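You operate a simulated robot arm through the tools that you are given. There is no shell and no other tool. Be economical: measure what you need, move in short steps, check, and stop when the job is done.

You are at the controls of a simulated robot arm. One attempt, no reset.

Task
Open the left drawer of the wall bench, put the small tin from the left half of the wall bench in the inside of the left drawer of the wall bench and shut the drawer again. Then put the tall brown jar on the left shelf under the wall bench. Then put two of the spools from the left half of the wall bench on the left end of the long table. The order counts. Set down upright: tall brown jar, spool.

The check looks at the end state, three seconds after you hand in, the way a careful person would. Anything else that was tipped, shoved, dropped, spilled or broken makes it a failure.

Robot
A 6-joint arm with a fingered hand on a trunk, on a base that drives. Base frame: it is fixed to the floor where the robot stands at the start and does not move with it; the origin is under the middle of the robot, x ahead of it, y to its left, z up. Readings come in m, rad, newtons and seconds.
With the tool pointing down near the work surface it reaches from about 0.24 to 0.6 m from the robot's upright axis, wherever it stands. Its first joint turns from -2.897 to 2.897 rad. Places, roughly: inside of the left drawer of the wall bench [0.6, -0.1, 0.7]; left drawer of the wall bench [0.5, -0.1, 0.7]; left end of the long table [-3.3, 0, 0.8]; left shelf under the wall bench [0.6, -0.1, 0.2]; tall brown jar (8x8x12 cm) [0.9, 0.3, 0.8]. Payload 3.2 kg.
The tool frame sits at the grasp point between the pads (the TCP): z along the fingers, y along the line on which they close. The tips reach 0.022 m beyond it. Largest opening 0.112 m; the body of the gripper starts 0.06 m behind the TCP. The gripper is a hand of 3 fingers: y runs from the thumb to the fingers, the wrist lies at [0, 0, -0.218] in the tool frame, and closing takes about 1.5 s.
Orientation is that of the tool frame in the base frame, as [roll, pitch, yaw] about the fixed x, y, z axes, in that order (R = Rz(yaw) Ry(pitch) Rx(roll)). With the fingers straight down and closing along the base's y, the tool's x points along the base's -x, its y along +y and its z along -z.

Tools
- The arm moves only by the tool apply_moves. Its argument "targets" is a list that holds one entry, the list of rows, each a list of 6 numbers: the shift along the tool's x, y, z in units of 100 mm (1.0 is 100 mm), then the turn, a rotation vector about the tool's x, y, z in units of 60 degrees (1.0 is 60 degrees). In form: [[[tx, ty, tz, rx, ry, rz], ...]]. A call has 1 to 8 rows; each row is the pose to reach, as a shift and turn from the pose commanded when the call began, along the tool's axes at that moment. "claw" is the gripper command, from -1 (shut) to 1 (fully open), values between in proportion, set as the call begins (left out, the last holds). A call with a number of a shift or a turn outside -1 to 1 is refused whole. Each row takes 0.2 s and may step no farther than 0.05 m and 0.15 rad from the row before; otherwise, or with a gripper value out of range, the whole call is refused. A pose out of reach is approached as far as the arm can. The call stops where the force on the tool passes 40 N (or 10 N more than at its start, if that is more) or the arm is blocked; 0.2 s more then pass. Each finger travels about 0.108 m/s and halts on what it meets, pressing with about 26 N; the grip force reading is that of the motor and also rises with nothing between the fingers. The clock runs only during rows and for 0.2 s after the last one: add rows that repeat a pose to give the fingers time. The reply holds the time, the measured pose of the TCP, the force on the tool along the base axes, the opening and the grip force, in the units named above and with some noise, with the torque about the TCP (base axes, N m) and any sound that the robot's microphone picked up.
- Cameras (640 x 400 px; columns grow to the right, rows downward): "scene" is now at [0.0121, 0.1579, 1.3793]; the picture's right is [-0.13, -0.99, 0.00], its down [-0.80, 0.10, -0.59] and it looks along [0.59, -0.08, -0.81] (base axes); focal length 263 px, centre (320, 200). "wrist" rides on the gripper at [0.066, 0.003, -0.08] in the tool frame; the picture's right is [-0.05, 1.00, 0.00], its down [-0.77, -0.04, -0.64] and it looks along [-0.64, -0.03, 0.77] (tool axes); focal length 275 px, centre (320, 200). There is no depth. A picture from a camera that has moved, and an enlarged one, comes with that camera's place and axes in the base frame and with its lens.
- get_image(camera): a new picture of that camera. No time passes.
- move_column(by): slides the trunk up (or, below 0, down) by that many m; the arm and the scene camera ride with it, the base frame stays. It gives what a move gives, with no picture.
- base_move(legs): drives the robot by 1 to 6 legs, each [ahead, turn to the left] in m and rad, along the robot's own axes; the way and the turn of a leg run together, so that a leg with both is an arc; at most 1.5 m and 3.142 rad a leg. The arm and the cameras ride along, it lands a little off, and it stops where it bumps. It gives what a move gives.
- move_fingers(finger1, finger2, thumb_bend): sets how far each is bent, from 0 (flat) to 1 (curled in); at 0.3 the hand is open as for a grip, at 0.7 the pads meet at the TCP. One left out holds its place. A second passes; each finger stops where it meets its share of the squeeze, and holds until it gets a number again. A gripper value or a shape takes the hand back. It gives what a move gives, with no picture; readings hold the bend of each and the force on the fingers (four entries, about 0 where the hand has none), thumb and palm.
- grasp_type(shape): the hand has 3 fingers and takes this shape, open, in about a second: jaw (thumb against the fingers, like two jaws); tri (thumb and two fingers); tip (a fingertip pinch); poke (one finger out to press); point (the index stretched); flat (the hand flat); cup (the hand cupped); fist (a fist). The gripper value then closes the fingers along that shape, each until it touches; the sizes above hold for jaw. It gives what a move gives, with no picture.
- aim_head(pan, tilt): turns the head with the scene camera to pan (to the left, within 2.705 rad either way) and tilt (down, from -0.506 to 1.204), counted from straight ahead of the robot. It gives what a move gives.
- close_up(camera, box): a new picture of the part [left, top, right, bottom] of that camera's present view, enlarged. No time passes.
- sign_off(): hands the job in; it is judged then, once.

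Work in short steps. Places have to be worked out from the pictures, the camera data and where the tool is seen: move nearer, look again, correct. Check each grasp and each placing, and mend what went wrong. You have 165 turns and 120 pictures in all, those below and enlarged ones among them. Open the gripper and draw the arm clear of the work before you hand the job in, unless the task says otherwise; then end with one line.

The tools are called after "Request:" as a command line: name --argument value ..., lists and objects as JSON in quotes. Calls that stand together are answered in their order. apply_moves: Moves the arm, as the interface text tells. Its arguments: {"type":"object","properties":{"targets":{"type":"array","items":{"type":"array","items":{"type":"array","items":{"type":"number"}}}},"claw":{"type":"number"}},"required":["targets"]} The other tools are called the same way: move_column (by) slides the trunk up or down; grasp_type (shape) gives the hand a shape; move_fingers (finger1, finger2, thumb_bend) moves the fingers one by one; base_move (legs) drives the base; aim_head (pan, tilt) turns the head that bears the scene camera; get_image (camera) takes a picture; close_up (camera, box) takes an enlarged picture of a part of a camera's view; sign_off () hands the job in.

At the start:

```text
time_s: 0.0
tool_pos: [0.3506, 0.1992, 1.1333]
orientation: [3.14, 0.0, 3.14]
ft_force: [-0.7, 0.0, 0.5]
moment: [-0.01, 0.04, 0.02]
gripper_width: 0.1118
gripper_force: 0.1
shape: jaw
bend: [0.3, 0.3, 0.3]
finger forces: [0.1, 0.1, 0.0, 0.0, 0.0, 0.0]
trunk travel left (down, up): [-0.422, 0.168]
robot x, y, heading: [-0.0036, 0.0003, 0.003]
head pan, tilt: [-0.127, 0.937]
```

scene: 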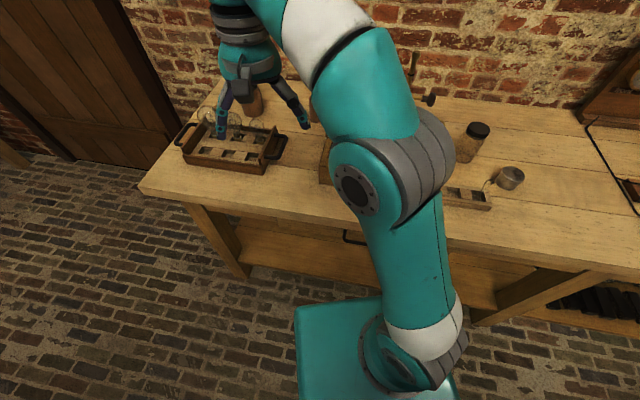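
wrist: 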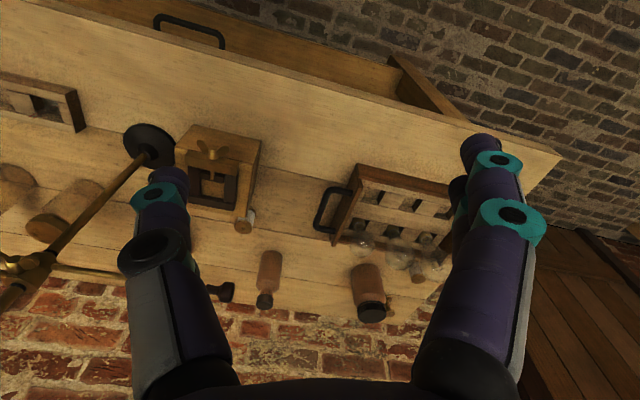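

The arm blocks much of the scene view, so I'll enlarge both current pictures to identify the objects.

Request:
close_up --camera "wrist" --box '[0, 60, 480, 360]'

Request:
close_up --camera "scene" --box '[140, 50, 640, 360]'

```text
1.33 times, centred on (240, 210) of wrist
camera zoom: at [0.2836, 0.204, 1.2129], right [0.05, 1.0, 0.0], down [0.77, -0.04, 0.64], along [0.64, -0.03, -0.77], focal length 367 px, centre (427, 187)
```

zoom: 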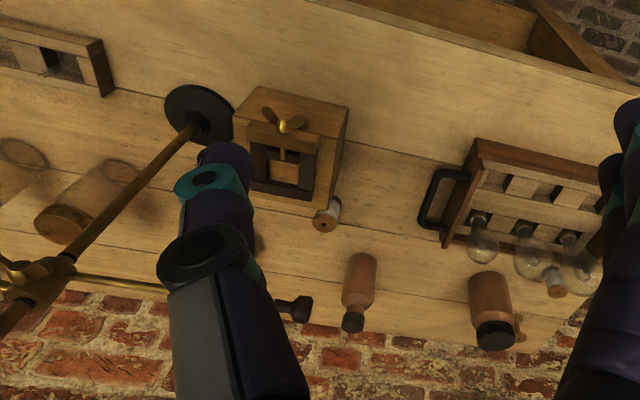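

```text
1.28 times, centred on (390, 205) of scene
camera zoom: at [0.0121, 0.1579, 1.3793], right [-0.13, -0.99, 0.0], down [-0.8, 0.1, -0.59], along [0.59, -0.08, -0.81], focal length 337 px, centre (230, 194)
```

zoom: 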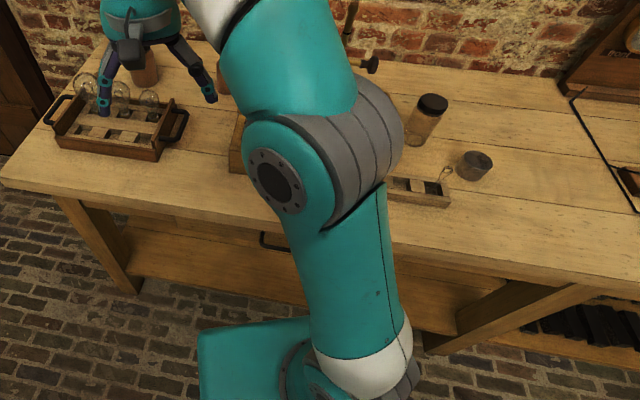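

I'll back off from the bench and turn right, so the arm no longer hides it, then look with the head panned left.

Request:
base_move --legs '[[-0.5, 0], [0, -0.9]]'

Request:
aim_head --pan 0.85 --tilt 0.6

Request:
get_image --camera "scene"

```text
time_s: 5.3
tool_pos: [-0.1259, -0.1514, 1.1325]
orientation: [3.14, 0.001, 2.235]
ft_force: [-0.7, 0.7, -0.1]
moment: [-0.01, 0.01, -0.01]
gripper_width: 0.1118
gripper_force: 0.1
shape: jaw
bend: [0.3, 0.3, 0.3]
finger forces: [0.0, 0.0, 0.0, 0.1, 0.0, 0.1]
trunk travel left (down, up): [-0.422, 0.168]
robot x, y, heading: [-0.5041, 0.0037, -0.903]
head pan, tilt: [-0.127, 0.937]
```

```text
time_s: 6.5
tool_pos: [-0.1259, -0.1508, 1.1334]
orientation: [3.139, 0.0, 2.236]
ft_force: [0.2, 0.4, 0.6]
moment: [0.02, -0.02, 0.01]
gripper_width: 0.1117
gripper_force: 0.1
shape: jaw
bend: [0.3, 0.3, 0.3]
finger forces: [0.0, 0.0, 0.0, 0.0, 0.0, 0.0]
trunk travel left (down, up): [-0.422, 0.168]
robot x, y, heading: [-0.5006, 0.0011, -0.905]
head pan, tilt: [0.85, 0.6]
```

```text
115 pictures are left
camera scene: at [-0.3187, 0.1475, 1.4068], right [-0.06, -1.0, 0.0], down [-0.56, 0.03, -0.82], along [0.82, -0.05, -0.57], focal length 263 px, centre (320, 200)
```

scene: 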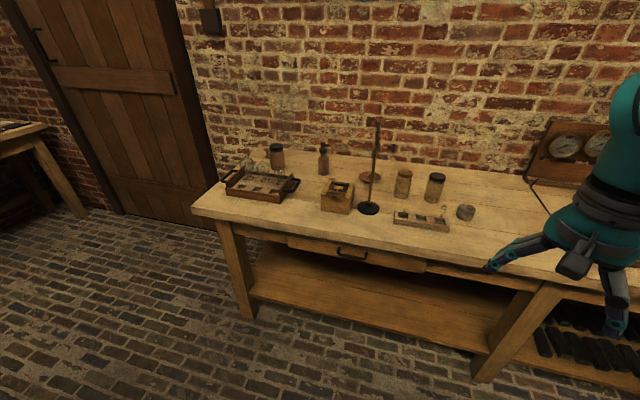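

Clear view of the bench now; I'll enlarge it.

Request:
close_up --camera "scene" --box '[190, 100, 350, 200]'

Request:
close_up --camera "scene" --box '[320, 140, 480, 240]'

Request:
close_up --camera "scene" --box '[190, 180, 510, 380]'

```text
4.00 times, centred on (270, 150) of scene
camera zoom: at [-0.3187, 0.1475, 1.4068], right [-0.06, -1.0, 0.0], down [-0.56, 0.03, -0.82], along [0.82, -0.05, -0.57], focal length 1053 px, centre (520, 400)
```

zoom: 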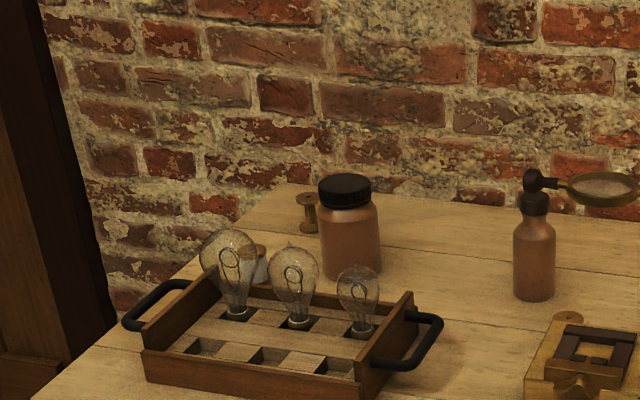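

```text
4.00 times, centred on (400, 190) of scene
camera zoom: at [-0.3187, 0.1475, 1.4068], right [-0.06, -1.0, 0.0], down [-0.56, 0.03, -0.82], along [0.82, -0.05, -0.57], focal length 1053 px, centre (0, 240)
```

zoom: 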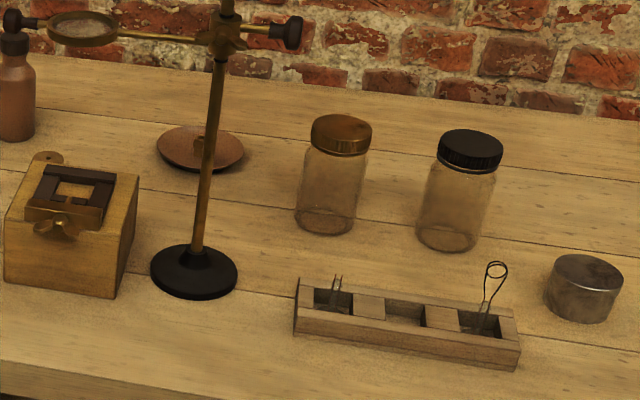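

```text
2.00 times, centred on (350, 280) of scene
camera zoom: at [-0.3187, 0.1475, 1.4068], right [-0.06, -1.0, 0.0], down [-0.56, 0.03, -0.82], along [0.82, -0.05, -0.57], focal length 526 px, centre (260, 40)
```

zoom: 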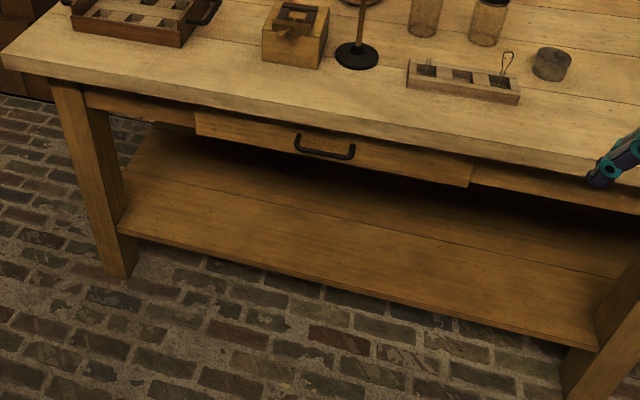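

The bench appears rotated about -0.32 rad relative to my frame, with front edge about 0.37 m along its normal and the handle near (0.354, -0.014, 0.695). I'll drive to stand squarely in front of the drawer.

Request:
base_move --legs '[[0, 1.355], [0.37, 0], [0, -0.77]]'

Request:
aim_head --pan 0.0 --tilt 0.85

Request:
get_image --camera "scene"

Request:
get_image --camera "wrist"

```text
time_s: 14.3
tool_pos: [0.2277, 0.2464, 1.1315]
orientation: [3.138, 0.001, 2.824]
ft_force: [-0.7, -0.8, 0.5]
moment: [0.0, -0.02, 0.02]
gripper_width: 0.1119
gripper_force: 0.0
shape: jaw
bend: [0.3, 0.3, 0.3]
finger forces: [0.0, 0.1, 0.0, 0.0, 0.0, 0.1]
trunk travel left (down, up): [-0.422, 0.168]
robot x, y, heading: [-0.1665, 0.16, -0.317]
head pan, tilt: [0.85, 0.6]
```

```text
time_s: 15.4
tool_pos: [0.2264, 0.2458, 1.1306]
orientation: [3.14, 0.001, 2.825]
ft_force: [-1.4, -0.8, -0.6]
moment: [-0.03, 0.02, 0.0]
gripper_width: 0.112
gripper_force: 0.1
shape: jaw
bend: [0.3, 0.3, 0.3]
finger forces: [0.0, 0.1, 0.0, 0.1, 0.0, 0.0]
trunk travel left (down, up): [-0.422, 0.168]
robot x, y, heading: [-0.1706, 0.1619, -0.315]
head pan, tilt: [0.0, 0.85]
```

```text
111 pictures are left
camera scene: at [-0.1003, 0.3183, 1.3859], right [-0.31, -0.95, 0.0], down [-0.71, 0.23, -0.66], along [0.63, -0.2, -0.75], focal length 263 px, centre (320, 200)
```

scene: 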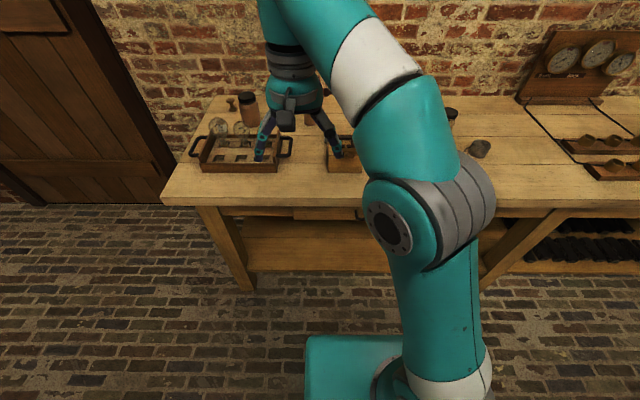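

```text
110 pictures are left
camera wrist: at [0.1643, 0.2707, 1.2128], right [0.36, 0.93, 0.0], down [0.72, -0.28, 0.64], along [0.59, -0.23, -0.77], focal length 275 px, centre (320, 200)
```

wrist: 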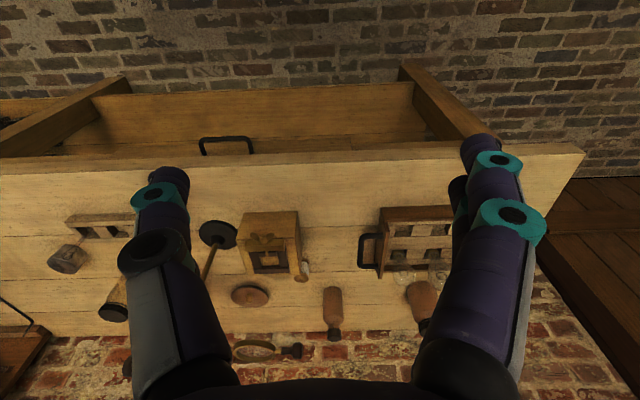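

The bench heading is about -0.335 rad; handle bar at roughly d=0.32 ahead along the bench normal, z≈0.69. I'll swing the tool towards horizontal with fingers closing vertically, moving forward and to the right at height.

Request:
apply_moves --targets '[[[-0.1, -0.125, 0, -0.0772, -0.0772, 0.0772], [-0.2, -0.25, 0, -0.1544, -0.1544, 0.1544], [-0.3, -0.375, 0, -0.2316, -0.2316, 0.2316], [-0.4, -0.5, 0, -0.3088, -0.3088, 0.3088], [-0.5, -0.625, 0, -0.386, -0.386, 0.386], [-0.6, -0.75, 0, -0.4632, -0.4632, 0.4632], [-0.7, -0.875, 0, -0.5404, -0.5404, 0.5404], [-0.8, -1.0, 0, -0.6176, -0.6176, 0.6176]]]'

```text
time_s: 17.2
tool_pos: [0.2733, 0.1267, 1.1308]
orientation: [2.286, 0.336, 1.972]
ft_force: [0.3, -0.2, -0.1]
moment: [-0.02, -0.01, 0.02]
gripper_width: 0.1121
gripper_force: 0.2
shape: jaw
bend: [0.3, 0.3, 0.3]
finger forces: [0.0, 0.0, 0.0, 0.0, 0.1, 0.0]
trunk travel left (down, up): [-0.422, 0.168]
robot x, y, heading: [-0.1676, 0.1651, -0.318]
head pan, tilt: [0.0, 0.85]
```

Works. Finish the same rotation.

Request:
apply_moves --targets '[[[0, 0, 0, -0.0767, -0.0767, 0.0767], [0, 0, 0, -0.1534, -0.1534, 0.1534], [0, 0, 0, -0.2301, -0.2301, 0.2301], [0, 0, 0, -0.3068, -0.3068, 0.3068], [0, 0, 0, -0.3835, -0.3835, 0.3835], [0, 0, 0, -0.4602, -0.4602, 0.4602], [0, 0, 0, -0.5369, -0.5369, 0.5369]]]'

```text
time_s: 18.8
tool_pos: [0.271, 0.1266, 1.1318]
orientation: [1.571, -0.002, 1.254]
ft_force: [-0.2, -0.6, 0.6]
moment: [-0.01, 0.01, 0.0]
gripper_width: 0.1122
gripper_force: 0.1
shape: jaw
bend: [0.3, 0.3, 0.3]
finger forces: [0.0, 0.1, 0.0, 0.1, 0.0, 0.0]
out of reach, approached as far as the arm can: row 4, 5
trunk travel left (down, up): [-0.422, 0.168]
robot x, y, heading: [-0.1704, 0.1631, -0.314]
head pan, tilt: [0.0, 0.85]
```

Tool is now horizontal, closing vertically. Shift right ~0.107 m to line up with the handle, square the heading, part-close the fingers, then lower the trunk.

Request:
apply_moves --targets '[[[-0.36, 0, 0, 0, -0.006, 0], [-0.72, 0, 0, 0, -0.012, 0], [-1.0, 0, 0, 0, -0.017, 0]]]' --claw 0.2

Request:
move_column --by -0.4

Request:
get_image --camera "wrist"

Request:
get_image --camera "scene"

```text
time_s: 19.6
tool_pos: [0.2408, 0.0494, 1.1399]
orientation: [1.575, -0.001, 1.233]
ft_force: [0.4, -0.2, -0.3]
moment: [0.02, -0.01, -0.01]
gripper_width: 0.0676
gripper_force: 0.1
shape: jaw
bend: [0.71, 0.71, 0.71]
finger forces: [0.0, 0.1, 0.1, 0.0, 0.0, 0.1]
out of reach, approached as far as the arm can: row 3
trunk travel left (down, up): [-0.422, 0.168]
robot x, y, heading: [-0.1692, 0.1659, -0.315]
head pan, tilt: [0.0, 0.85]
```

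```text
time_s: 23.5
tool_pos: [0.2414, 0.0515, 0.7388]
orientation: [1.572, -0.002, 1.233]
ft_force: [0.6, -0.6, -0.3]
moment: [0.03, -0.04, 0.0]
gripper_width: 0.0679
gripper_force: 0.0
shape: jaw
bend: [0.71, 0.71, 0.71]
finger forces: [0.1, 0.0, 0.1, 0.0, 0.1, 0.1]
trunk travel left (down, up): [-0.022, 0.568]
robot x, y, heading: [-0.1687, 0.1673, -0.313]
head pan, tilt: [0.0, 0.85]
```

```text
109 pictures are left
camera wrist: at [0.187, 0.1409, 0.7432], right [-0.01, -0.05, 1.0], down [-0.86, -0.52, -0.04], along [0.52, -0.86, -0.03], focal length 275 px, centre (320, 200)
```

wrist: 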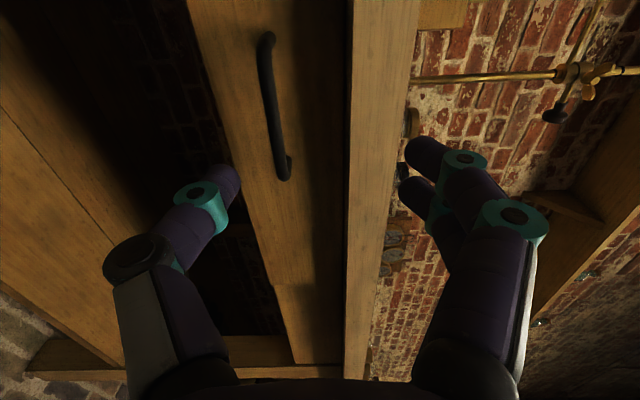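

```text
108 pictures are left
camera scene: at [-0.1004, 0.3181, 0.9859], right [-0.31, -0.95, 0.0], down [-0.71, 0.23, -0.66], along [0.63, -0.2, -0.75], focal length 263 px, centre (320, 200)
```

scene: 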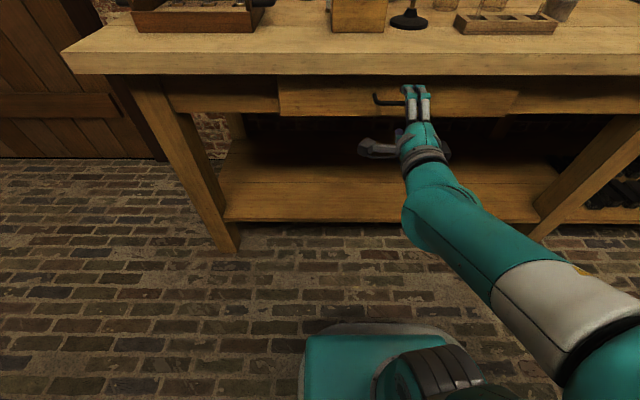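

Handle centre looks to be at l≈0.11, z≈0.705. TCP is at l 0.128, z 0.739; lower 34 mm, shift 15 mm right, and look closely.

Request:
apply_moves --targets '[[[-0.15, -0.34, 0, 0, 0, 0], [-0.15, -0.34, 0.3, 0, 0, 0], [-0.15, -0.34, 0.5, 0, 0, 0]]]' --claw 0.0

Request:
get_image --camera "wrist"

Request:
close_up --camera "scene" --box '[300, 60, 500, 185]'

```text
time_s: 24.3
tool_pos: [0.2849, 0.0528, 0.7231]
orientation: [1.578, 0.0, 1.223]
ft_force: [-0.1, 0.9, -0.3]
moment: [-0.02, 0.04, -0.03]
gripper_width: 0.0565
gripper_force: 0.0
shape: jaw
bend: [0.72, 0.72, 0.7]
finger forces: [0.0, 0.0, 0.1, 0.1, 0.0, 0.0]
out of reach, approached as far as the arm can: row 1, 2, 3
trunk travel left (down, up): [-0.022, 0.568]
robot x, y, heading: [-0.1687, 0.1637, -0.312]
head pan, tilt: [0.0, 0.85]
```

```text
107 pictures are left
camera wrist: at [0.2316, 0.1435, 0.7272], right [-0.01, -0.05, 1.0], down [-0.86, -0.51, -0.03], along [0.51, -0.86, -0.04], focal length 275 px, centre (320, 200)
```

wrist: 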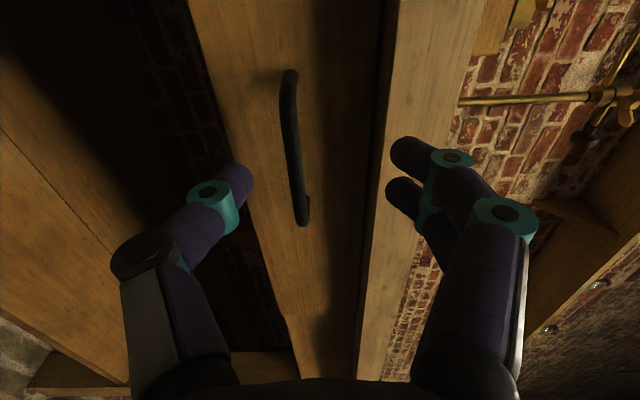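

```text
3.20 times, centred on (400, 122) of scene
camera zoom: at [-0.1005, 0.3182, 0.9859], right [-0.31, -0.95, 0.0], down [-0.71, 0.23, -0.66], along [0.63, -0.2, -0.75], focal length 842 px, centre (64, 448)
```

zoom: 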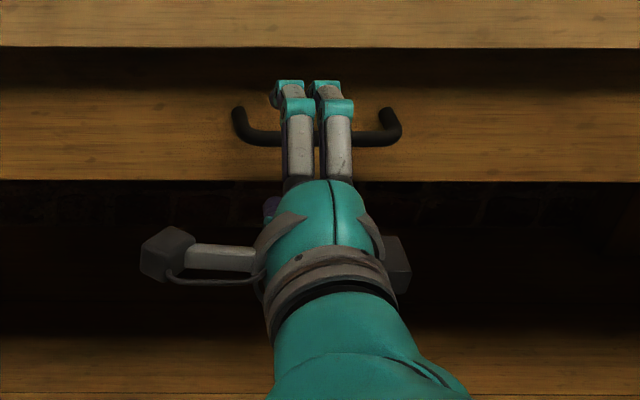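

Well centred laterally; bar is ~18 mm below the TCP. Lower the trunk 18 mm, then go forward.

Request:
move_column --by -0.019

Request:
apply_moves --targets '[[[0, 0, 0.3, 0, 0, 0], [0, 0, 0.5, 0, 0, 0], [0, 0, 0.6, 0, 0, 0]]]'

Request:
get_image --camera "wrist"

```text
time_s: 24.9
tool_pos: [0.2838, 0.0524, 0.7035]
orientation: [1.58, -0.001, 1.221]
ft_force: [-0.1, -0.3, 0.6]
moment: [-0.01, 0.01, 0.01]
gripper_width: 0.0562
gripper_force: 0.1
shape: jaw
bend: [0.72, 0.72, 0.7]
finger forces: [0.1, 0.0, 0.1, 0.0, 0.0, 0.1]
trunk travel left (down, up): [-0.003, 0.587]
robot x, y, heading: [-0.1691, 0.1648, -0.311]
head pan, tilt: [0.0, 0.85]
```

```text
time_s: 25.7
tool_pos: [0.3421, 0.0422, 0.7103]
orientation: [1.583, -0.001, 1.217]
ft_force: [-0.7, 0.4, 0.8]
moment: [0.03, 0.01, 0.01]
gripper_width: 0.0567
gripper_force: 0.0
shape: jaw
bend: [0.72, 0.72, 0.7]
finger forces: [0.0, 0.0, 0.0, 0.1, 0.0, 0.0]
out of reach, approached as far as the arm can: row 1, 2, 3
trunk travel left (down, up): [-0.003, 0.587]
robot x, y, heading: [-0.1681, 0.1641, -0.316]
head pan, tilt: [0.0, 0.85]
```

```text
105 pictures are left
camera wrist: at [0.2901, 0.1334, 0.7144], right [-0.01, -0.05, 1.0], down [-0.86, -0.5, -0.03], along [0.5, -0.86, -0.04], focal length 275 px, centre (320, 200)
```

wrist: 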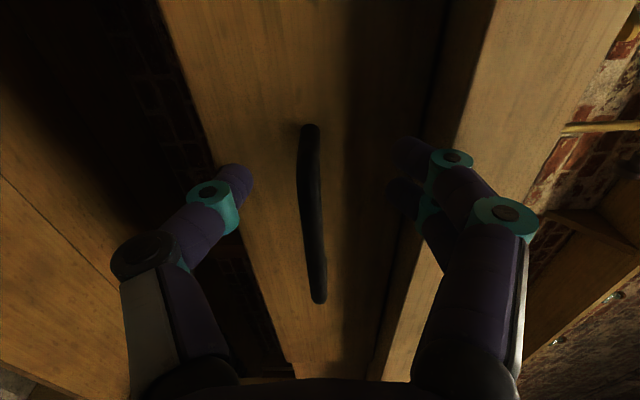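

The bar now passes right through the TCP in the picture; close the gripper.

Request:
apply_moves --targets '[[[0, 0, 0, 0, 0, 0], [0, 0, 0, 0, 0, 0], [0, 0, 0, 0, 0, 0], [0, 0, 0, 0, 0, 0], [0, 0, 0, 0, 0, 0]]]' --claw -1

Request:
get_image --camera "wrist"

```text
time_s: 26.9
tool_pos: [0.3428, 0.0432, 0.7096]
orientation: [1.581, -0.001, 1.216]
ft_force: [1.7, 0.5, 1.1]
moment: [-0.06, -0.02, 0.09]
gripper_width: 0.0031
gripper_force: 26.2
shape: jaw
bend: [0.68, 0.66, 0.7]
finger forces: [13.3, 11.2, 0.1, 0.0, 23.2, 0.1]
trunk travel left (down, up): [-0.003, 0.587]
robot x, y, heading: [-0.1687, 0.1679, -0.314]
head pan, tilt: [0.0, 0.85]
```

```text
104 pictures are left
camera wrist: at [0.2901, 0.1335, 0.7142], right [-0.01, -0.05, 1.0], down [-0.86, -0.5, -0.03], along [0.5, -0.86, -0.04], focal length 275 px, centre (320, 200)
```

wrist: 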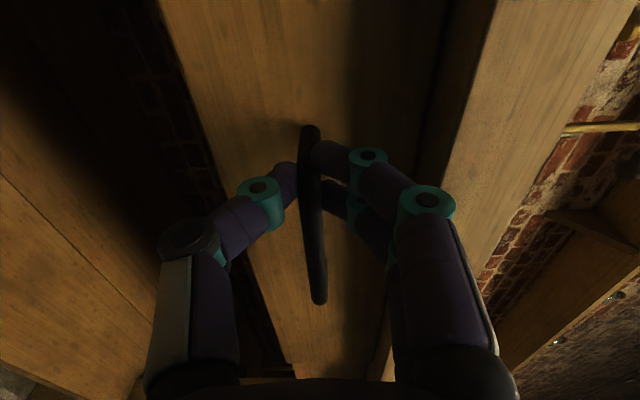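

Fingers hold the bar. Pull by driving straight back 0.2 m.

Request:
base_move --legs '[[-0.2, 0]]'

Request:
get_image --camera "scene"

Request:
get_image --camera "wrist"

```text
time_s: 28.5
tool_pos: [0.1517, 0.1058, 0.7102]
orientation: [1.579, -0.001, 1.219]
ft_force: [0.8, 6.7, 0.2]
moment: [-0.04, -0.03, 0.18]
gripper_width: 0.0028
gripper_force: 25.8
shape: jaw
bend: [0.69, 0.66, 0.7]
finger forces: [16.7, 10.7, 0.1, 0.1, 24.5, 0.0]
trunk travel left (down, up): [-0.003, 0.587]
robot x, y, heading: [-0.3577, 0.2259, -0.315]
head pan, tilt: [0.0, 0.85]
```

```text
103 pictures are left
camera scene: at [-0.293, 0.3814, 0.9668], right [-0.31, -0.95, 0.0], down [-0.71, 0.23, -0.66], along [0.63, -0.2, -0.75], focal length 263 px, centre (320, 200)
```

scene: 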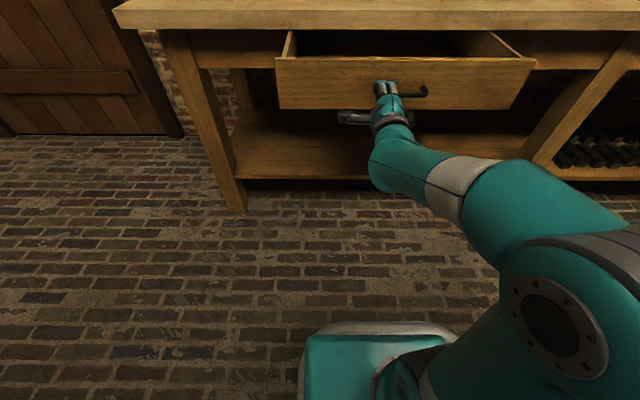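

```text
102 pictures are left
camera wrist: at [0.0975, 0.1969, 0.7143], right [-0.01, -0.05, 1.0], down [-0.86, -0.5, -0.03], along [0.5, -0.86, -0.04], focal length 275 px, centre (320, 200)
```

wrist: 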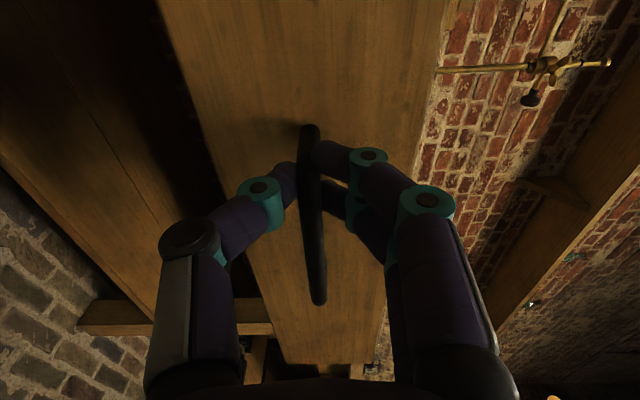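

Drawer is open ~0.19 m. Release and back away.

Request:
apply_moves --targets '[[[0, 0, 0, 0, 0, 0], [0, 0, 0, 0, 0, 0], [0, 0, 0, 0, 0, 0], [0, 0, 0, 0, 0, 0]]]' --claw 0.2

Request:
base_move --legs '[[-0.25, 0]]'

Request:
move_column --by 0.45

Request:
get_image --camera "scene"

```text
time_s: 29.5
tool_pos: [0.1507, 0.1058, 0.7093]
orientation: [1.581, -0.003, 1.218]
ft_force: [0.4, 0.3, -0.1]
moment: [-0.03, -0.01, -0.01]
gripper_width: 0.0667
gripper_force: 0.1
shape: jaw
bend: [0.71, 0.71, 0.71]
finger forces: [0.0, 0.0, 0.0, 0.0, 0.1, 0.1]
trunk travel left (down, up): [-0.003, 0.587]
robot x, y, heading: [-0.3612, 0.2303, -0.312]
head pan, tilt: [0.0, 0.85]
```

```text
time_s: 31.4
tool_pos: [-0.0903, 0.1853, 0.7107]
orientation: [1.581, -0.001, 1.22]
ft_force: [0.2, 0.0, 0.0]
moment: [-0.02, 0.01, -0.01]
gripper_width: 0.0669
gripper_force: 0.1
shape: jaw
bend: [0.71, 0.71, 0.71]
finger forces: [0.0, 0.0, 0.1, 0.1, 0.1, 0.0]
trunk travel left (down, up): [-0.003, 0.587]
robot x, y, heading: [-0.6021, 0.3076, -0.314]
head pan, tilt: [0.0, 0.85]
```

```text
refused: 0.45 is not a number from -0.4 to 0.4
```

```text
101 pictures are left
camera scene: at [-0.5338, 0.4588, 0.9669], right [-0.31, -0.95, 0.0], down [-0.71, 0.23, -0.66], along [0.63, -0.2, -0.75], focal length 263 px, centre (320, 200)
```

scene: 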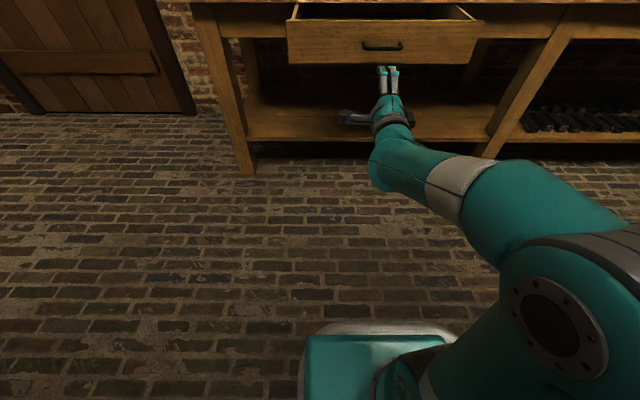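

Drawer is clearly open. Raise the trunk and bring the tool back to pointing down.

Request:
move_column --by 0.4

Request:
apply_moves --targets '[[[0, 0, 0, 0.0772, 0.0772, -0.0772], [0, 0, 0, 0.1544, 0.1544, -0.1544], [0, 0, 0, 0.2316, 0.2316, -0.2316], [0, 0, 0, 0.3088, 0.3088, -0.3088], [0, 0, 0, 0.386, 0.386, -0.386], [0, 0, 0, 0.4632, 0.4632, -0.4632], [0, 0, 0, 0.5404, 0.5404, -0.5404], [0, 0, 0, 0.6176, 0.6176, -0.6176]]]'

Request:
apply_moves --targets '[[[0, 0, 0, 0.0767, 0.0767, -0.0767], [0, 0, 0, 0.1534, 0.1534, -0.1534], [0, 0, 0, 0.2301, 0.2301, -0.2301], [0, 0, 0, 0.3068, 0.3068, -0.3068], [0, 0, 0, 0.3835, 0.3835, -0.3835], [0, 0, 0, 0.4602, 0.4602, -0.4602], [0, 0, 0, 0.5369, 0.5369, -0.5369]]]' --claw 1

```text
time_s: 35.2
tool_pos: [-0.0893, 0.1847, 1.1096]
orientation: [1.582, -0.001, 1.219]
ft_force: [-0.1, 0.6, -0.5]
moment: [-0.03, -0.01, 0.01]
gripper_width: 0.067
gripper_force: 0.2
shape: jaw
bend: [0.71, 0.71, 0.71]
finger forces: [0.0, 0.0, 0.0, 0.0, 0.1, 0.0]
trunk travel left (down, up): [-0.403, 0.187]
robot x, y, heading: [-0.6014, 0.3026, -0.317]
head pan, tilt: [0.0, 0.85]
```

```text
time_s: 37.0
tool_pos: [-0.0901, 0.1845, 1.1081]
orientation: [2.428, 0.328, 2.072]
ft_force: [-0.8, -0.1, -0.4]
moment: [0.03, -0.01, -0.04]
gripper_width: 0.067
gripper_force: 0.0
shape: jaw
bend: [0.71, 0.71, 0.71]
finger forces: [0.1, 0.0, 0.0, 0.1, 0.1, 0.0]
out of reach, approached as far as the arm can: row 1, 2, 3
trunk travel left (down, up): [-0.403, 0.187]
robot x, y, heading: [-0.5984, 0.3061, -0.316]
head pan, tilt: [0.0, 0.85]
```

```text
time_s: 38.6
tool_pos: [-0.1012, 0.1259, 1.0537]
orientation: [3.108, 0.161, 2.734]
ft_force: [0.2, 0.4, 0.5]
moment: [0.0, 0.02, -0.02]
gripper_width: 0.1118
gripper_force: 0.0
shape: jaw
bend: [0.3, 0.3, 0.3]
finger forces: [0.1, 0.0, 0.0, 0.0, 0.1, 0.0]
out of reach, approached as far as the arm can: row 4, 5, 6, 7
trunk travel left (down, up): [-0.403, 0.187]
robot x, y, heading: [-0.6009, 0.3034, -0.315]
head pan, tilt: [0.0, 0.85]
```

The arm was near its reach limit; draw it back 0.12 m toward the robot at the commanded (straight-down) orientation.

Request:
apply_moves --targets '[[[0.4, 0, 0, 0, 0, 0], [0.8, 0, 0, 0, 0, 0], [1.0, 0, 0, 0, 0, 0], [1.0, 0, 0, 0, 0, 0]]]'

```text
time_s: 39.6
tool_pos: [-0.19, 0.1673, 1.0374]
orientation: [3.107, 0.16, 2.732]
ft_force: [0.0, 0.6, 0.0]
moment: [0.0, 0.01, -0.02]
gripper_width: 0.1116
gripper_force: 0.1
shape: jaw
bend: [0.3, 0.3, 0.3]
finger forces: [0.0, 0.0, 0.0, 0.0, 0.1, 0.1]
trunk travel left (down, up): [-0.403, 0.187]
robot x, y, heading: [-0.6027, 0.305, -0.312]
head pan, tilt: [0.0, 0.85]
```

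Straighten the tool, then drive around to the right of the open drawer, toward the tin.

Request:
apply_moves --targets '[[[0, 0, -0.1, 0.015, 0.076, -0.036], [0, 0, -0.2, 0.033, 0.153, -0.072]]]'

Request:
base_move --legs '[[0, -0.62], [0.88, 0], [0, 0.597]]'

Request:
get_image --camera "wrist"

Request:
get_image --camera "scene"

```text
time_s: 40.2
tool_pos: [-0.1928, 0.1676, 1.0586]
orientation: [-3.134, 0.001, 2.812]
ft_force: [0.3, 0.3, -0.4]
moment: [0.01, 0.02, -0.01]
gripper_width: 0.112
gripper_force: 0.1
shape: jaw
bend: [0.3, 0.3, 0.3]
finger forces: [0.0, 0.1, 0.1, 0.0, 0.0, 0.0]
trunk travel left (down, up): [-0.403, 0.187]
robot x, y, heading: [-0.5988, 0.3055, -0.312]
head pan, tilt: [0.0, 0.85]
```

```text
time_s: 46.5
tool_pos: [0.1682, -0.7508, 1.0583]
orientation: [-3.135, -0.001, 2.186]
ft_force: [0.0, -0.4, 0.7]
moment: [0.02, -0.01, 0.01]
gripper_width: 0.112
gripper_force: 0.1
shape: jaw
bend: [0.3, 0.3, 0.3]
finger forces: [0.1, 0.0, 0.0, 0.1, 0.0, 0.1]
trunk travel left (down, up): [-0.403, 0.187]
robot x, y, heading: [-0.0868, -0.4021, -0.937]
head pan, tilt: [0.0, 0.85]
stopped in leg 2: the robot was blocked; the commanded pose is now the measured one
```

```text
100 pictures are left
camera wrist: at [0.1328, -0.6936, 1.139], right [0.84, 0.54, -0.01], down [0.42, -0.65, 0.64], along [0.34, -0.54, -0.77], focal length 275 px, centre (320, 200)
```

wrist: 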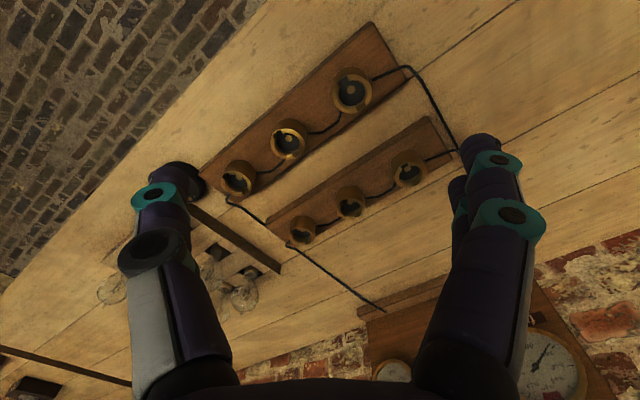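

```text
99 pictures are left
camera scene: at [0.0618, -0.3159, 1.3669], right [-0.81, -0.59, 0.0], down [-0.45, 0.61, -0.66], along [0.39, -0.53, -0.75], focal length 263 px, centre (320, 200)
```

scene: 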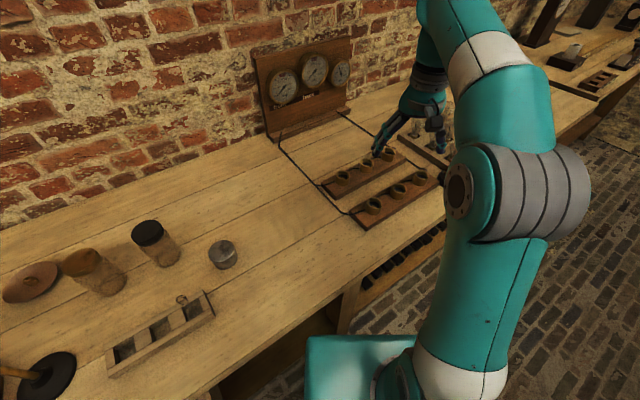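

The base corner touched the bench. Back off a little, turn square to the bench, then edge forward.

Request:
base_move --legs '[[-0.05, 0], [0, 0.597]]'

Request:
base_move --legs '[[0.06, 0]]'

Request:
get_image --camera "wrist"

Request:
get_image --camera "scene"

```text
time_s: 49.1
tool_pos: [0.2921, -0.5083, 1.0585]
orientation: [-3.133, 0.0, 2.785]
ft_force: [-0.1, 0.2, -0.8]
moment: [0.01, -0.02, 0.01]
gripper_width: 0.1121
gripper_force: 0.1
shape: jaw
bend: [0.3, 0.3, 0.3]
finger forces: [0.1, 0.1, 0.0, 0.0, 0.1, 0.1]
trunk travel left (down, up): [-0.403, 0.187]
robot x, y, heading: [-0.1107, -0.3631, -0.335]
head pan, tilt: [0.0, 0.85]
```

```text
time_s: 50.0
tool_pos: [0.3508, -0.5269, 1.0566]
orientation: [-3.134, 0.0, 2.788]
ft_force: [-0.3, 0.0, -0.4]
moment: [-0.01, 0.0, -0.03]
gripper_width: 0.112
gripper_force: 0.0
shape: jaw
bend: [0.3, 0.3, 0.3]
finger forces: [0.0, 0.0, 0.1, 0.0, 0.0, 0.0]
trunk travel left (down, up): [-0.403, 0.187]
robot x, y, heading: [-0.0529, -0.3828, -0.332]
head pan, tilt: [0.0, 0.85]
```

```text
98 pictures are left
camera wrist: at [0.2886, -0.5001, 1.1387], right [0.39, 0.92, -0.01], down [0.71, -0.3, 0.64], along [0.58, -0.25, -0.77], focal length 275 px, centre (320, 200)
```

wrist: 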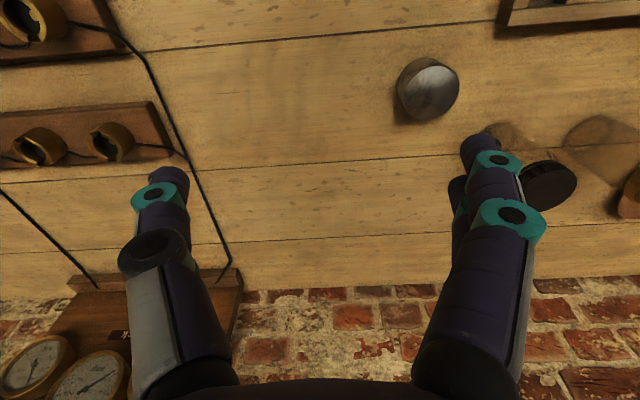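

```text
97 pictures are left
camera scene: at [0.0168, -0.2285, 1.3669], right [-0.33, -0.94, 0.0], down [-0.71, 0.25, -0.66], along [0.62, -0.22, -0.75], focal length 263 px, centre (320, 200)
```

scene: 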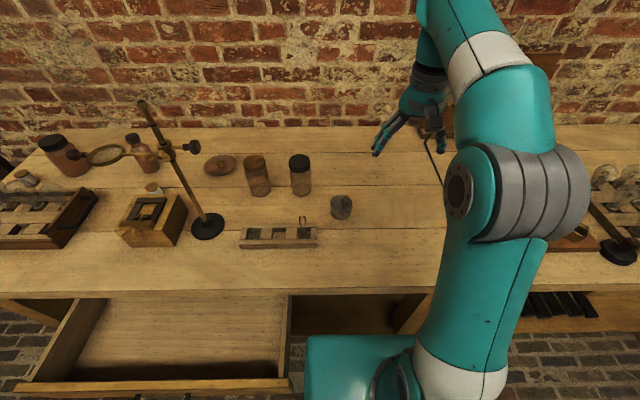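

Combining the views, the tin's centre is at about (0.428, -0.432) with its top near z=0.835, so the table top is near 0.79. Move above it, partway down, and look again.

Request:
apply_moves --targets '[[[-0.13, 0.38, 0, 0, 0, 0], [-0.26, 0.77, 0.1, 0, 0, 0], [-0.39, 1.0, 0.4, 0, 0, 0], [-0.39, 1.0, 0.8, 0, 0, 0]]]'

Request:
get_image --camera "wrist"

```text
time_s: 51.0
tool_pos: [0.4209, -0.4485, 0.9761]
orientation: [-3.135, 0.001, 2.788]
ft_force: [0.7, -0.6, 0.0]
moment: [0.02, 0.0, -0.01]
gripper_width: 0.1121
gripper_force: 0.0
shape: jaw
bend: [0.3, 0.3, 0.3]
finger forces: [0.1, 0.0, 0.1, 0.0, 0.0, 0.0]
trunk travel left (down, up): [-0.403, 0.187]
robot x, y, heading: [-0.0514, -0.3807, -0.335]
head pan, tilt: [0.0, 0.85]
```

```text
96 pictures are left
camera wrist: at [0.3592, -0.4202, 1.0577], right [0.39, 0.92, -0.01], down [0.71, -0.3, 0.64], along [0.58, -0.25, -0.77], focal length 275 px, centre (320, 200)
```

wrist: 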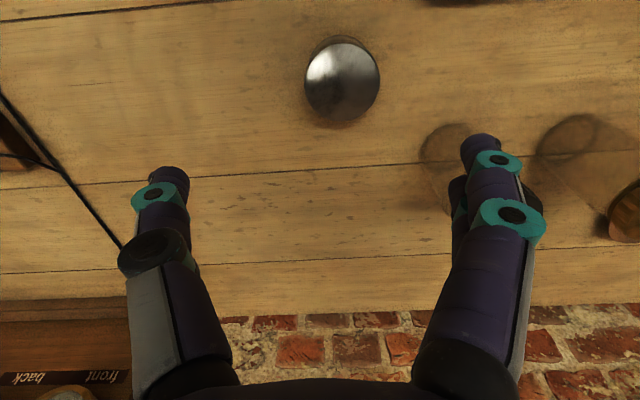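

Two wrist rays agree on (0.4225, -0.430, top 0.835), diameter ~6 cm. Correct 18 mm left and descend to TCP z≈0.835.

Request:
apply_moves --targets '[[[0.05, 0.18, 0.3, 0, 0, 0], [0.05, 0.18, 0.6, 0, 0, 0], [0.05, 0.18, 0.9, 0, 0, 0]]]'

Request:
get_image --camera "wrist"

```text
time_s: 51.8
tool_pos: [0.4225, -0.4297, 0.8876]
orientation: [-3.135, -0.001, 2.786]
ft_force: [0.4, -1.2, -0.5]
moment: [-0.01, 0.0, 0.0]
gripper_width: 0.112
gripper_force: 0.1
shape: jaw
bend: [0.3, 0.3, 0.3]
finger forces: [0.1, 0.0, 0.0, 0.0, 0.0, 0.1]
trunk travel left (down, up): [-0.403, 0.187]
robot x, y, heading: [-0.0571, -0.3793, -0.339]
head pan, tilt: [0.0, 0.85]
```

```text
95 pictures are left
camera wrist: at [0.3607, -0.4027, 0.9682], right [0.39, 0.92, -0.01], down [0.71, -0.3, 0.64], along [0.58, -0.25, -0.77], focal length 275 px, centre (320, 200)
```

wrist: 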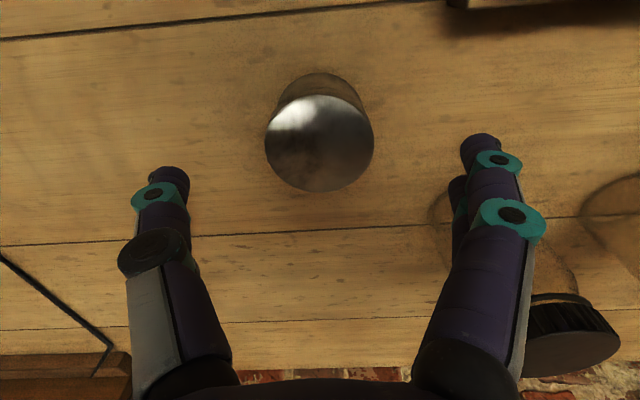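

Centred. Descend 62 mm and close.

Request:
apply_moves --targets '[[[-0.02, 0, 0.3, 0, 0, 0], [-0.02, 0, 0.5, 0, 0, 0], [-0.02, 0, 0.64, 0, 0, 0]]]'

Request:
apply_moves --targets '[[[0, 0, 0, 0, 0, 0], [0, 0, 0, 0, 0, 0], [0, 0, 0, 0, 0, 0], [0, 0, 0, 0, 0, 0], [0, 0, 0, 0, 0, 0], [0, 0, 0, 0, 0, 0]]]' --claw -1

```text
time_s: 52.6
tool_pos: [0.4228, -0.4307, 0.8218]
orientation: [-3.134, 0.001, 2.788]
ft_force: [-0.3, -0.4, 0.4]
moment: [0.02, -0.03, 0.03]
gripper_width: 0.1121
gripper_force: 0.1
shape: jaw
bend: [0.3, 0.3, 0.3]
finger forces: [0.1, 0.1, 0.1, 0.1, 0.0, 0.0]
trunk travel left (down, up): [-0.403, 0.187]
robot x, y, heading: [-0.0528, -0.381, -0.339]
head pan, tilt: [0.0, 0.85]
```

```text
time_s: 54.0
tool_pos: [0.4237, -0.4305, 0.8217]
orientation: [-3.135, 0.0, 2.787]
ft_force: [0.5, -0.1, 0.3]
moment: [0.02, -0.06, 0.0]
gripper_width: 0.0474
gripper_force: 26.2
shape: jaw
bend: [0.73, 0.73, 0.7]
finger forces: [12.1, 12.6, 0.0, 0.1, 23.3, 0.0]
trunk travel left (down, up): [-0.403, 0.187]
robot x, y, heading: [-0.0536, -0.3772, -0.338]
head pan, tilt: [0.0, 0.85]
```

Gripped (width 47 mm). Lift 0.1 m and start carrying toward the drawer opening centre, about (0.243, -0.063).

Request:
apply_moves --targets '[[[0, 0, -0.3, 0, 0, 0], [0, 0, -0.6, 0, 0, 0], [0, 0, -1.0, 0, 0, 0], [0.3, 0, -1.0, 0, 0, 0], [0.6, 0.1, -1.0, 0, 0, 0], [0.95, 0.3, -1.0, 0, 0, 0], [1.0, 0.7, -1.0, 0, 0, 0], [1.0, 1.0, -1.0, 0, 0, 0]]]'

Request:
apply_moves --targets '[[[0.35, 0.3, 0, 0, 0, 0], [0.7, 0.6, 0, 0, 0, 0], [1.0, 0.93, 0, 0, 0, 0]]]'

Request:
apply_moves --targets '[[[0.35, 0.3, 0, 0, 0, 0], [0.7, 0.6, 0, 0, 0, 0], [0.97, 0.89, 0, 0, 0, 0]]]'

Request:
get_image --camera "wrist"

Request:
get_image --camera "scene"

```text
time_s: 55.8
tool_pos: [0.3646, -0.3023, 0.9219]
orientation: [-3.136, 0.0, 2.787]
ft_force: [0.2, 0.0, -0.4]
moment: [0.0, 0.0, -0.03]
gripper_width: 0.047
gripper_force: 25.7
shape: jaw
bend: [0.73, 0.73, 0.7]
finger forces: [11.9, 12.2, 0.0, 0.0, 22.6, 0.1]
trunk travel left (down, up): [-0.403, 0.187]
robot x, y, heading: [-0.054, -0.3821, -0.341]
head pan, tilt: [0.0, 0.85]
```

```text
time_s: 56.6
tool_pos: [0.3037, -0.1791, 0.9205]
orientation: [-3.134, -0.001, 2.786]
ft_force: [-0.2, 0.0, -0.8]
moment: [0.0, 0.01, 0.0]
gripper_width: 0.047
gripper_force: 26.0
shape: jaw
bend: [0.73, 0.73, 0.7]
finger forces: [12.0, 12.1, 0.0, 0.0, 22.6, 0.0]
trunk travel left (down, up): [-0.403, 0.187]
robot x, y, heading: [-0.0532, -0.3808, -0.338]
head pan, tilt: [0.0, 0.85]
```

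```text
time_s: 57.4
tool_pos: [0.2787, -0.1312, 0.8803]
orientation: [3.124, -0.013, 2.81]
ft_force: [-0.1, 0.3, -1.0]
moment: [0.02, 0.03, -0.01]
gripper_width: 0.0469
gripper_force: 26.3
shape: jaw
bend: [0.73, 0.73, 0.7]
finger forces: [12.0, 12.3, 0.0, 0.1, 22.8, 0.0]
out of reach, approached as far as the arm can: row 1, 2, 3
trunk travel left (down, up): [-0.403, 0.187]
robot x, y, heading: [-0.0581, -0.3819, -0.335]
head pan, tilt: [0.0, 0.85]
```

```text
94 pictures are left
camera wrist: at [0.217, -0.1084, 0.9622], right [0.37, 0.93, 0.02], down [0.72, -0.3, 0.62], along [0.58, -0.22, -0.78], focal length 275 px, centre (320, 200)
```

wrist: 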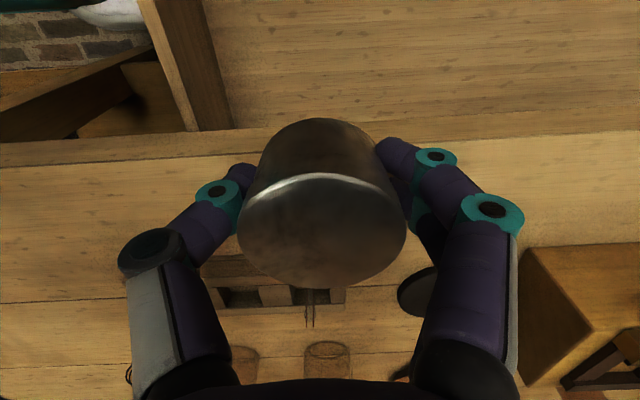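

```text
93 pictures are left
camera scene: at [0.0162, -0.2282, 1.3669], right [-0.33, -0.94, 0.0], down [-0.71, 0.25, -0.66], along [0.62, -0.22, -0.75], focal length 263 px, centre (320, 200)
```

scene: 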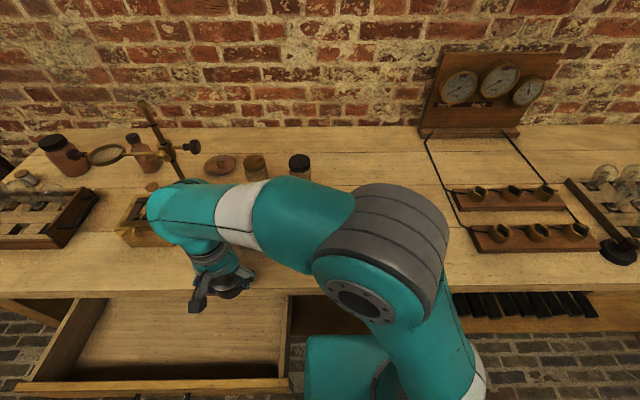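

The arm is near a limit here: TCP at d=0.306, l=-0.03 (bench coordinates). I want d≈0.25, so I'll use the base: back 28 mm and turn slightly left.

Request:
base_move --legs '[[-0.03, 0], [0, 0.08]]'

Request:
get_image --camera "wrist"

```text
time_s: 58.8
tool_pos: [0.2308, -0.0967, 0.8802]
orientation: [3.126, -0.013, 2.889]
ft_force: [-0.4, 0.3, -0.9]
moment: [-0.01, -0.02, -0.01]
gripper_width: 0.0469
gripper_force: 25.7
shape: jaw
bend: [0.73, 0.73, 0.7]
finger forces: [12.0, 12.4, 0.0, 0.0, 22.6, 0.1]
trunk travel left (down, up): [-0.403, 0.187]
robot x, y, heading: [-0.0811, -0.3722, -0.253]
head pan, tilt: [0.0, 0.85]
```

```text
92 pictures are left
camera wrist: at [0.1665, -0.0777, 0.9623], right [0.3, 0.96, 0.02], down [0.74, -0.24, 0.62], along [0.6, -0.17, -0.78], focal length 275 px, centre (320, 200)
```

wrist: 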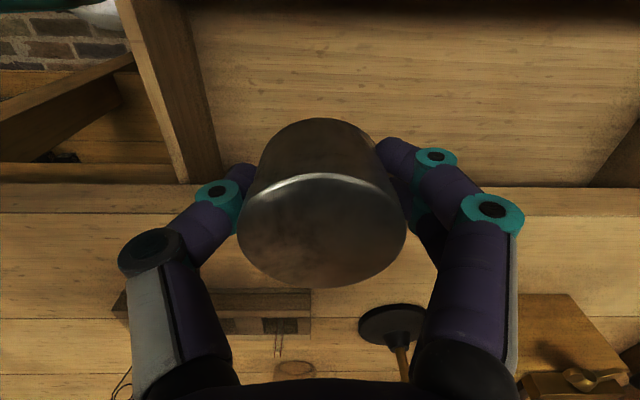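

TCP is over the opening centre (d=0.25, l=-0.015) with clearance all round. Lower with the trunk 0.13 m, then look.

Request:
move_column --by -0.14

Request:
get_image --camera "wrist"

Request:
get_image --camera "scene"

```text
time_s: 60.4
tool_pos: [0.2291, -0.0964, 0.7406]
orientation: [3.123, -0.013, 2.888]
ft_force: [0.7, -0.4, -0.3]
moment: [0.02, -0.02, -0.03]
gripper_width: 0.0469
gripper_force: 26.0
shape: jaw
bend: [0.73, 0.73, 0.7]
finger forces: [12.0, 12.4, 0.1, 0.1, 22.6, 0.0]
trunk travel left (down, up): [-0.263, 0.327]
robot x, y, heading: [-0.0862, -0.3675, -0.251]
head pan, tilt: [0.0, 0.85]
```

```text
91 pictures are left
camera wrist: at [0.1665, -0.0778, 0.8224], right [0.3, 0.96, 0.02], down [0.74, -0.24, 0.62], along [0.6, -0.17, -0.78], focal length 275 px, centre (320, 200)
```

wrist: 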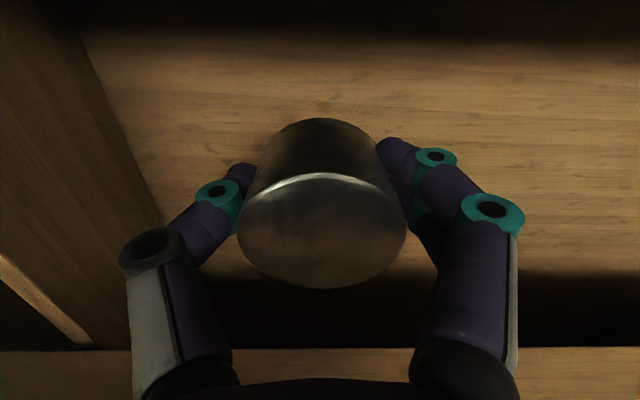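

```text
90 pictures are left
camera scene: at [-0.0241, -0.2131, 1.2269], right [-0.25, -0.97, 0.0], down [-0.73, 0.19, -0.66], along [0.64, -0.17, -0.75], focal length 263 px, centre (320, 200)
```

scene: 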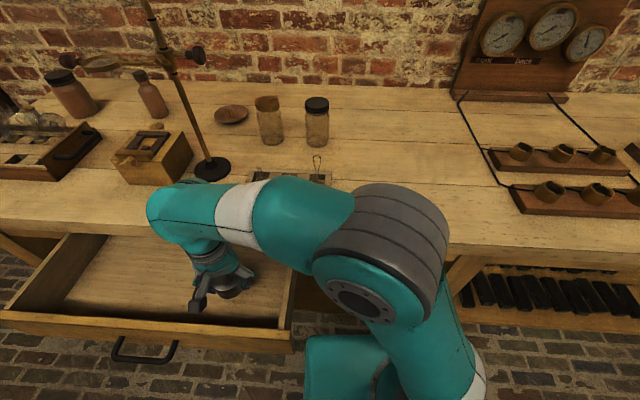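

Tin is inside the drawer, above its floor. Lower in 1 cm steps until contact.

Request:
apply_moves --targets '[[[0, 0, 0.1, 0, 0, 0], [0, 0, 0.2, 0, 0, 0], [0, 0, 0.3, 0, 0, 0], [0, 0, 0.4, 0, 0, 0]]]'

```text
time_s: 61.4
tool_pos: [0.2285, -0.0962, 0.6992]
orientation: [3.126, -0.015, 2.888]
ft_force: [0.2, 0.4, -0.5]
moment: [-0.01, -0.01, -0.03]
gripper_width: 0.0471
gripper_force: 25.9
shape: jaw
bend: [0.73, 0.73, 0.7]
finger forces: [12.0, 12.4, 0.0, 0.1, 22.5, 0.0]
trunk travel left (down, up): [-0.263, 0.327]
robot x, y, heading: [-0.0851, -0.369, -0.252]
head pan, tilt: [0.0, 0.85]
```

No contact yet; continue slowly.

Request:
apply_moves --targets '[[[0, 0, 0.06, 0, 0, 0], [0, 0, 0.12, 0, 0, 0], [0, 0, 0.18, 0, 0, 0], [0, 0, 0.24, 0, 0, 0], [0, 0, 0.3, 0, 0, 0]]]'

Request:
get_image --camera "wrist"

```text
time_s: 62.1
tool_pos: [0.2307, -0.0955, 0.6933]
orientation: [3.113, -0.007, 2.891]
ft_force: [-1.3, -4.0, 25.8]
moment: [-0.96, 0.2, -0.05]
gripper_width: 0.0474
gripper_force: 26.4
shape: jaw
bend: [0.74, 0.73, 0.7]
finger forces: [12.3, 12.6, 0.0, 0.0, 48.2, 0.1]
trunk travel left (down, up): [-0.263, 0.327]
robot x, y, heading: [-0.0788, -0.3685, -0.251]
head pan, tilt: [0.0, 0.85]
stopped in row 3: the force on the tool passed its limit at 48 N (the readings are from after the stop); the commanded pose is now the measured one
```

```text
89 pictures are left
camera wrist: at [0.1659, -0.077, 0.7744], right [0.29, 0.96, 0.03], down [0.74, -0.24, 0.63], along [0.61, -0.16, -0.78], focal length 275 px, centre (320, 200)
```

wrist: 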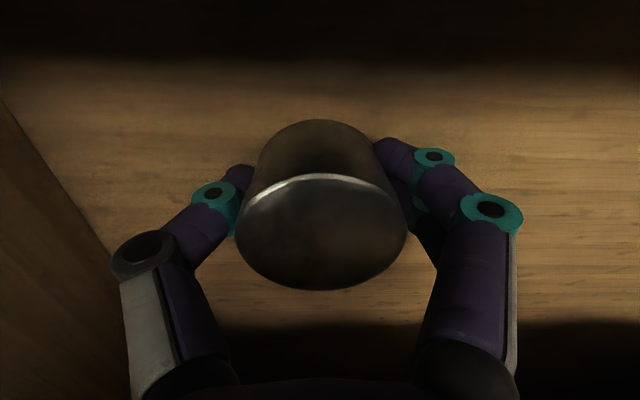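

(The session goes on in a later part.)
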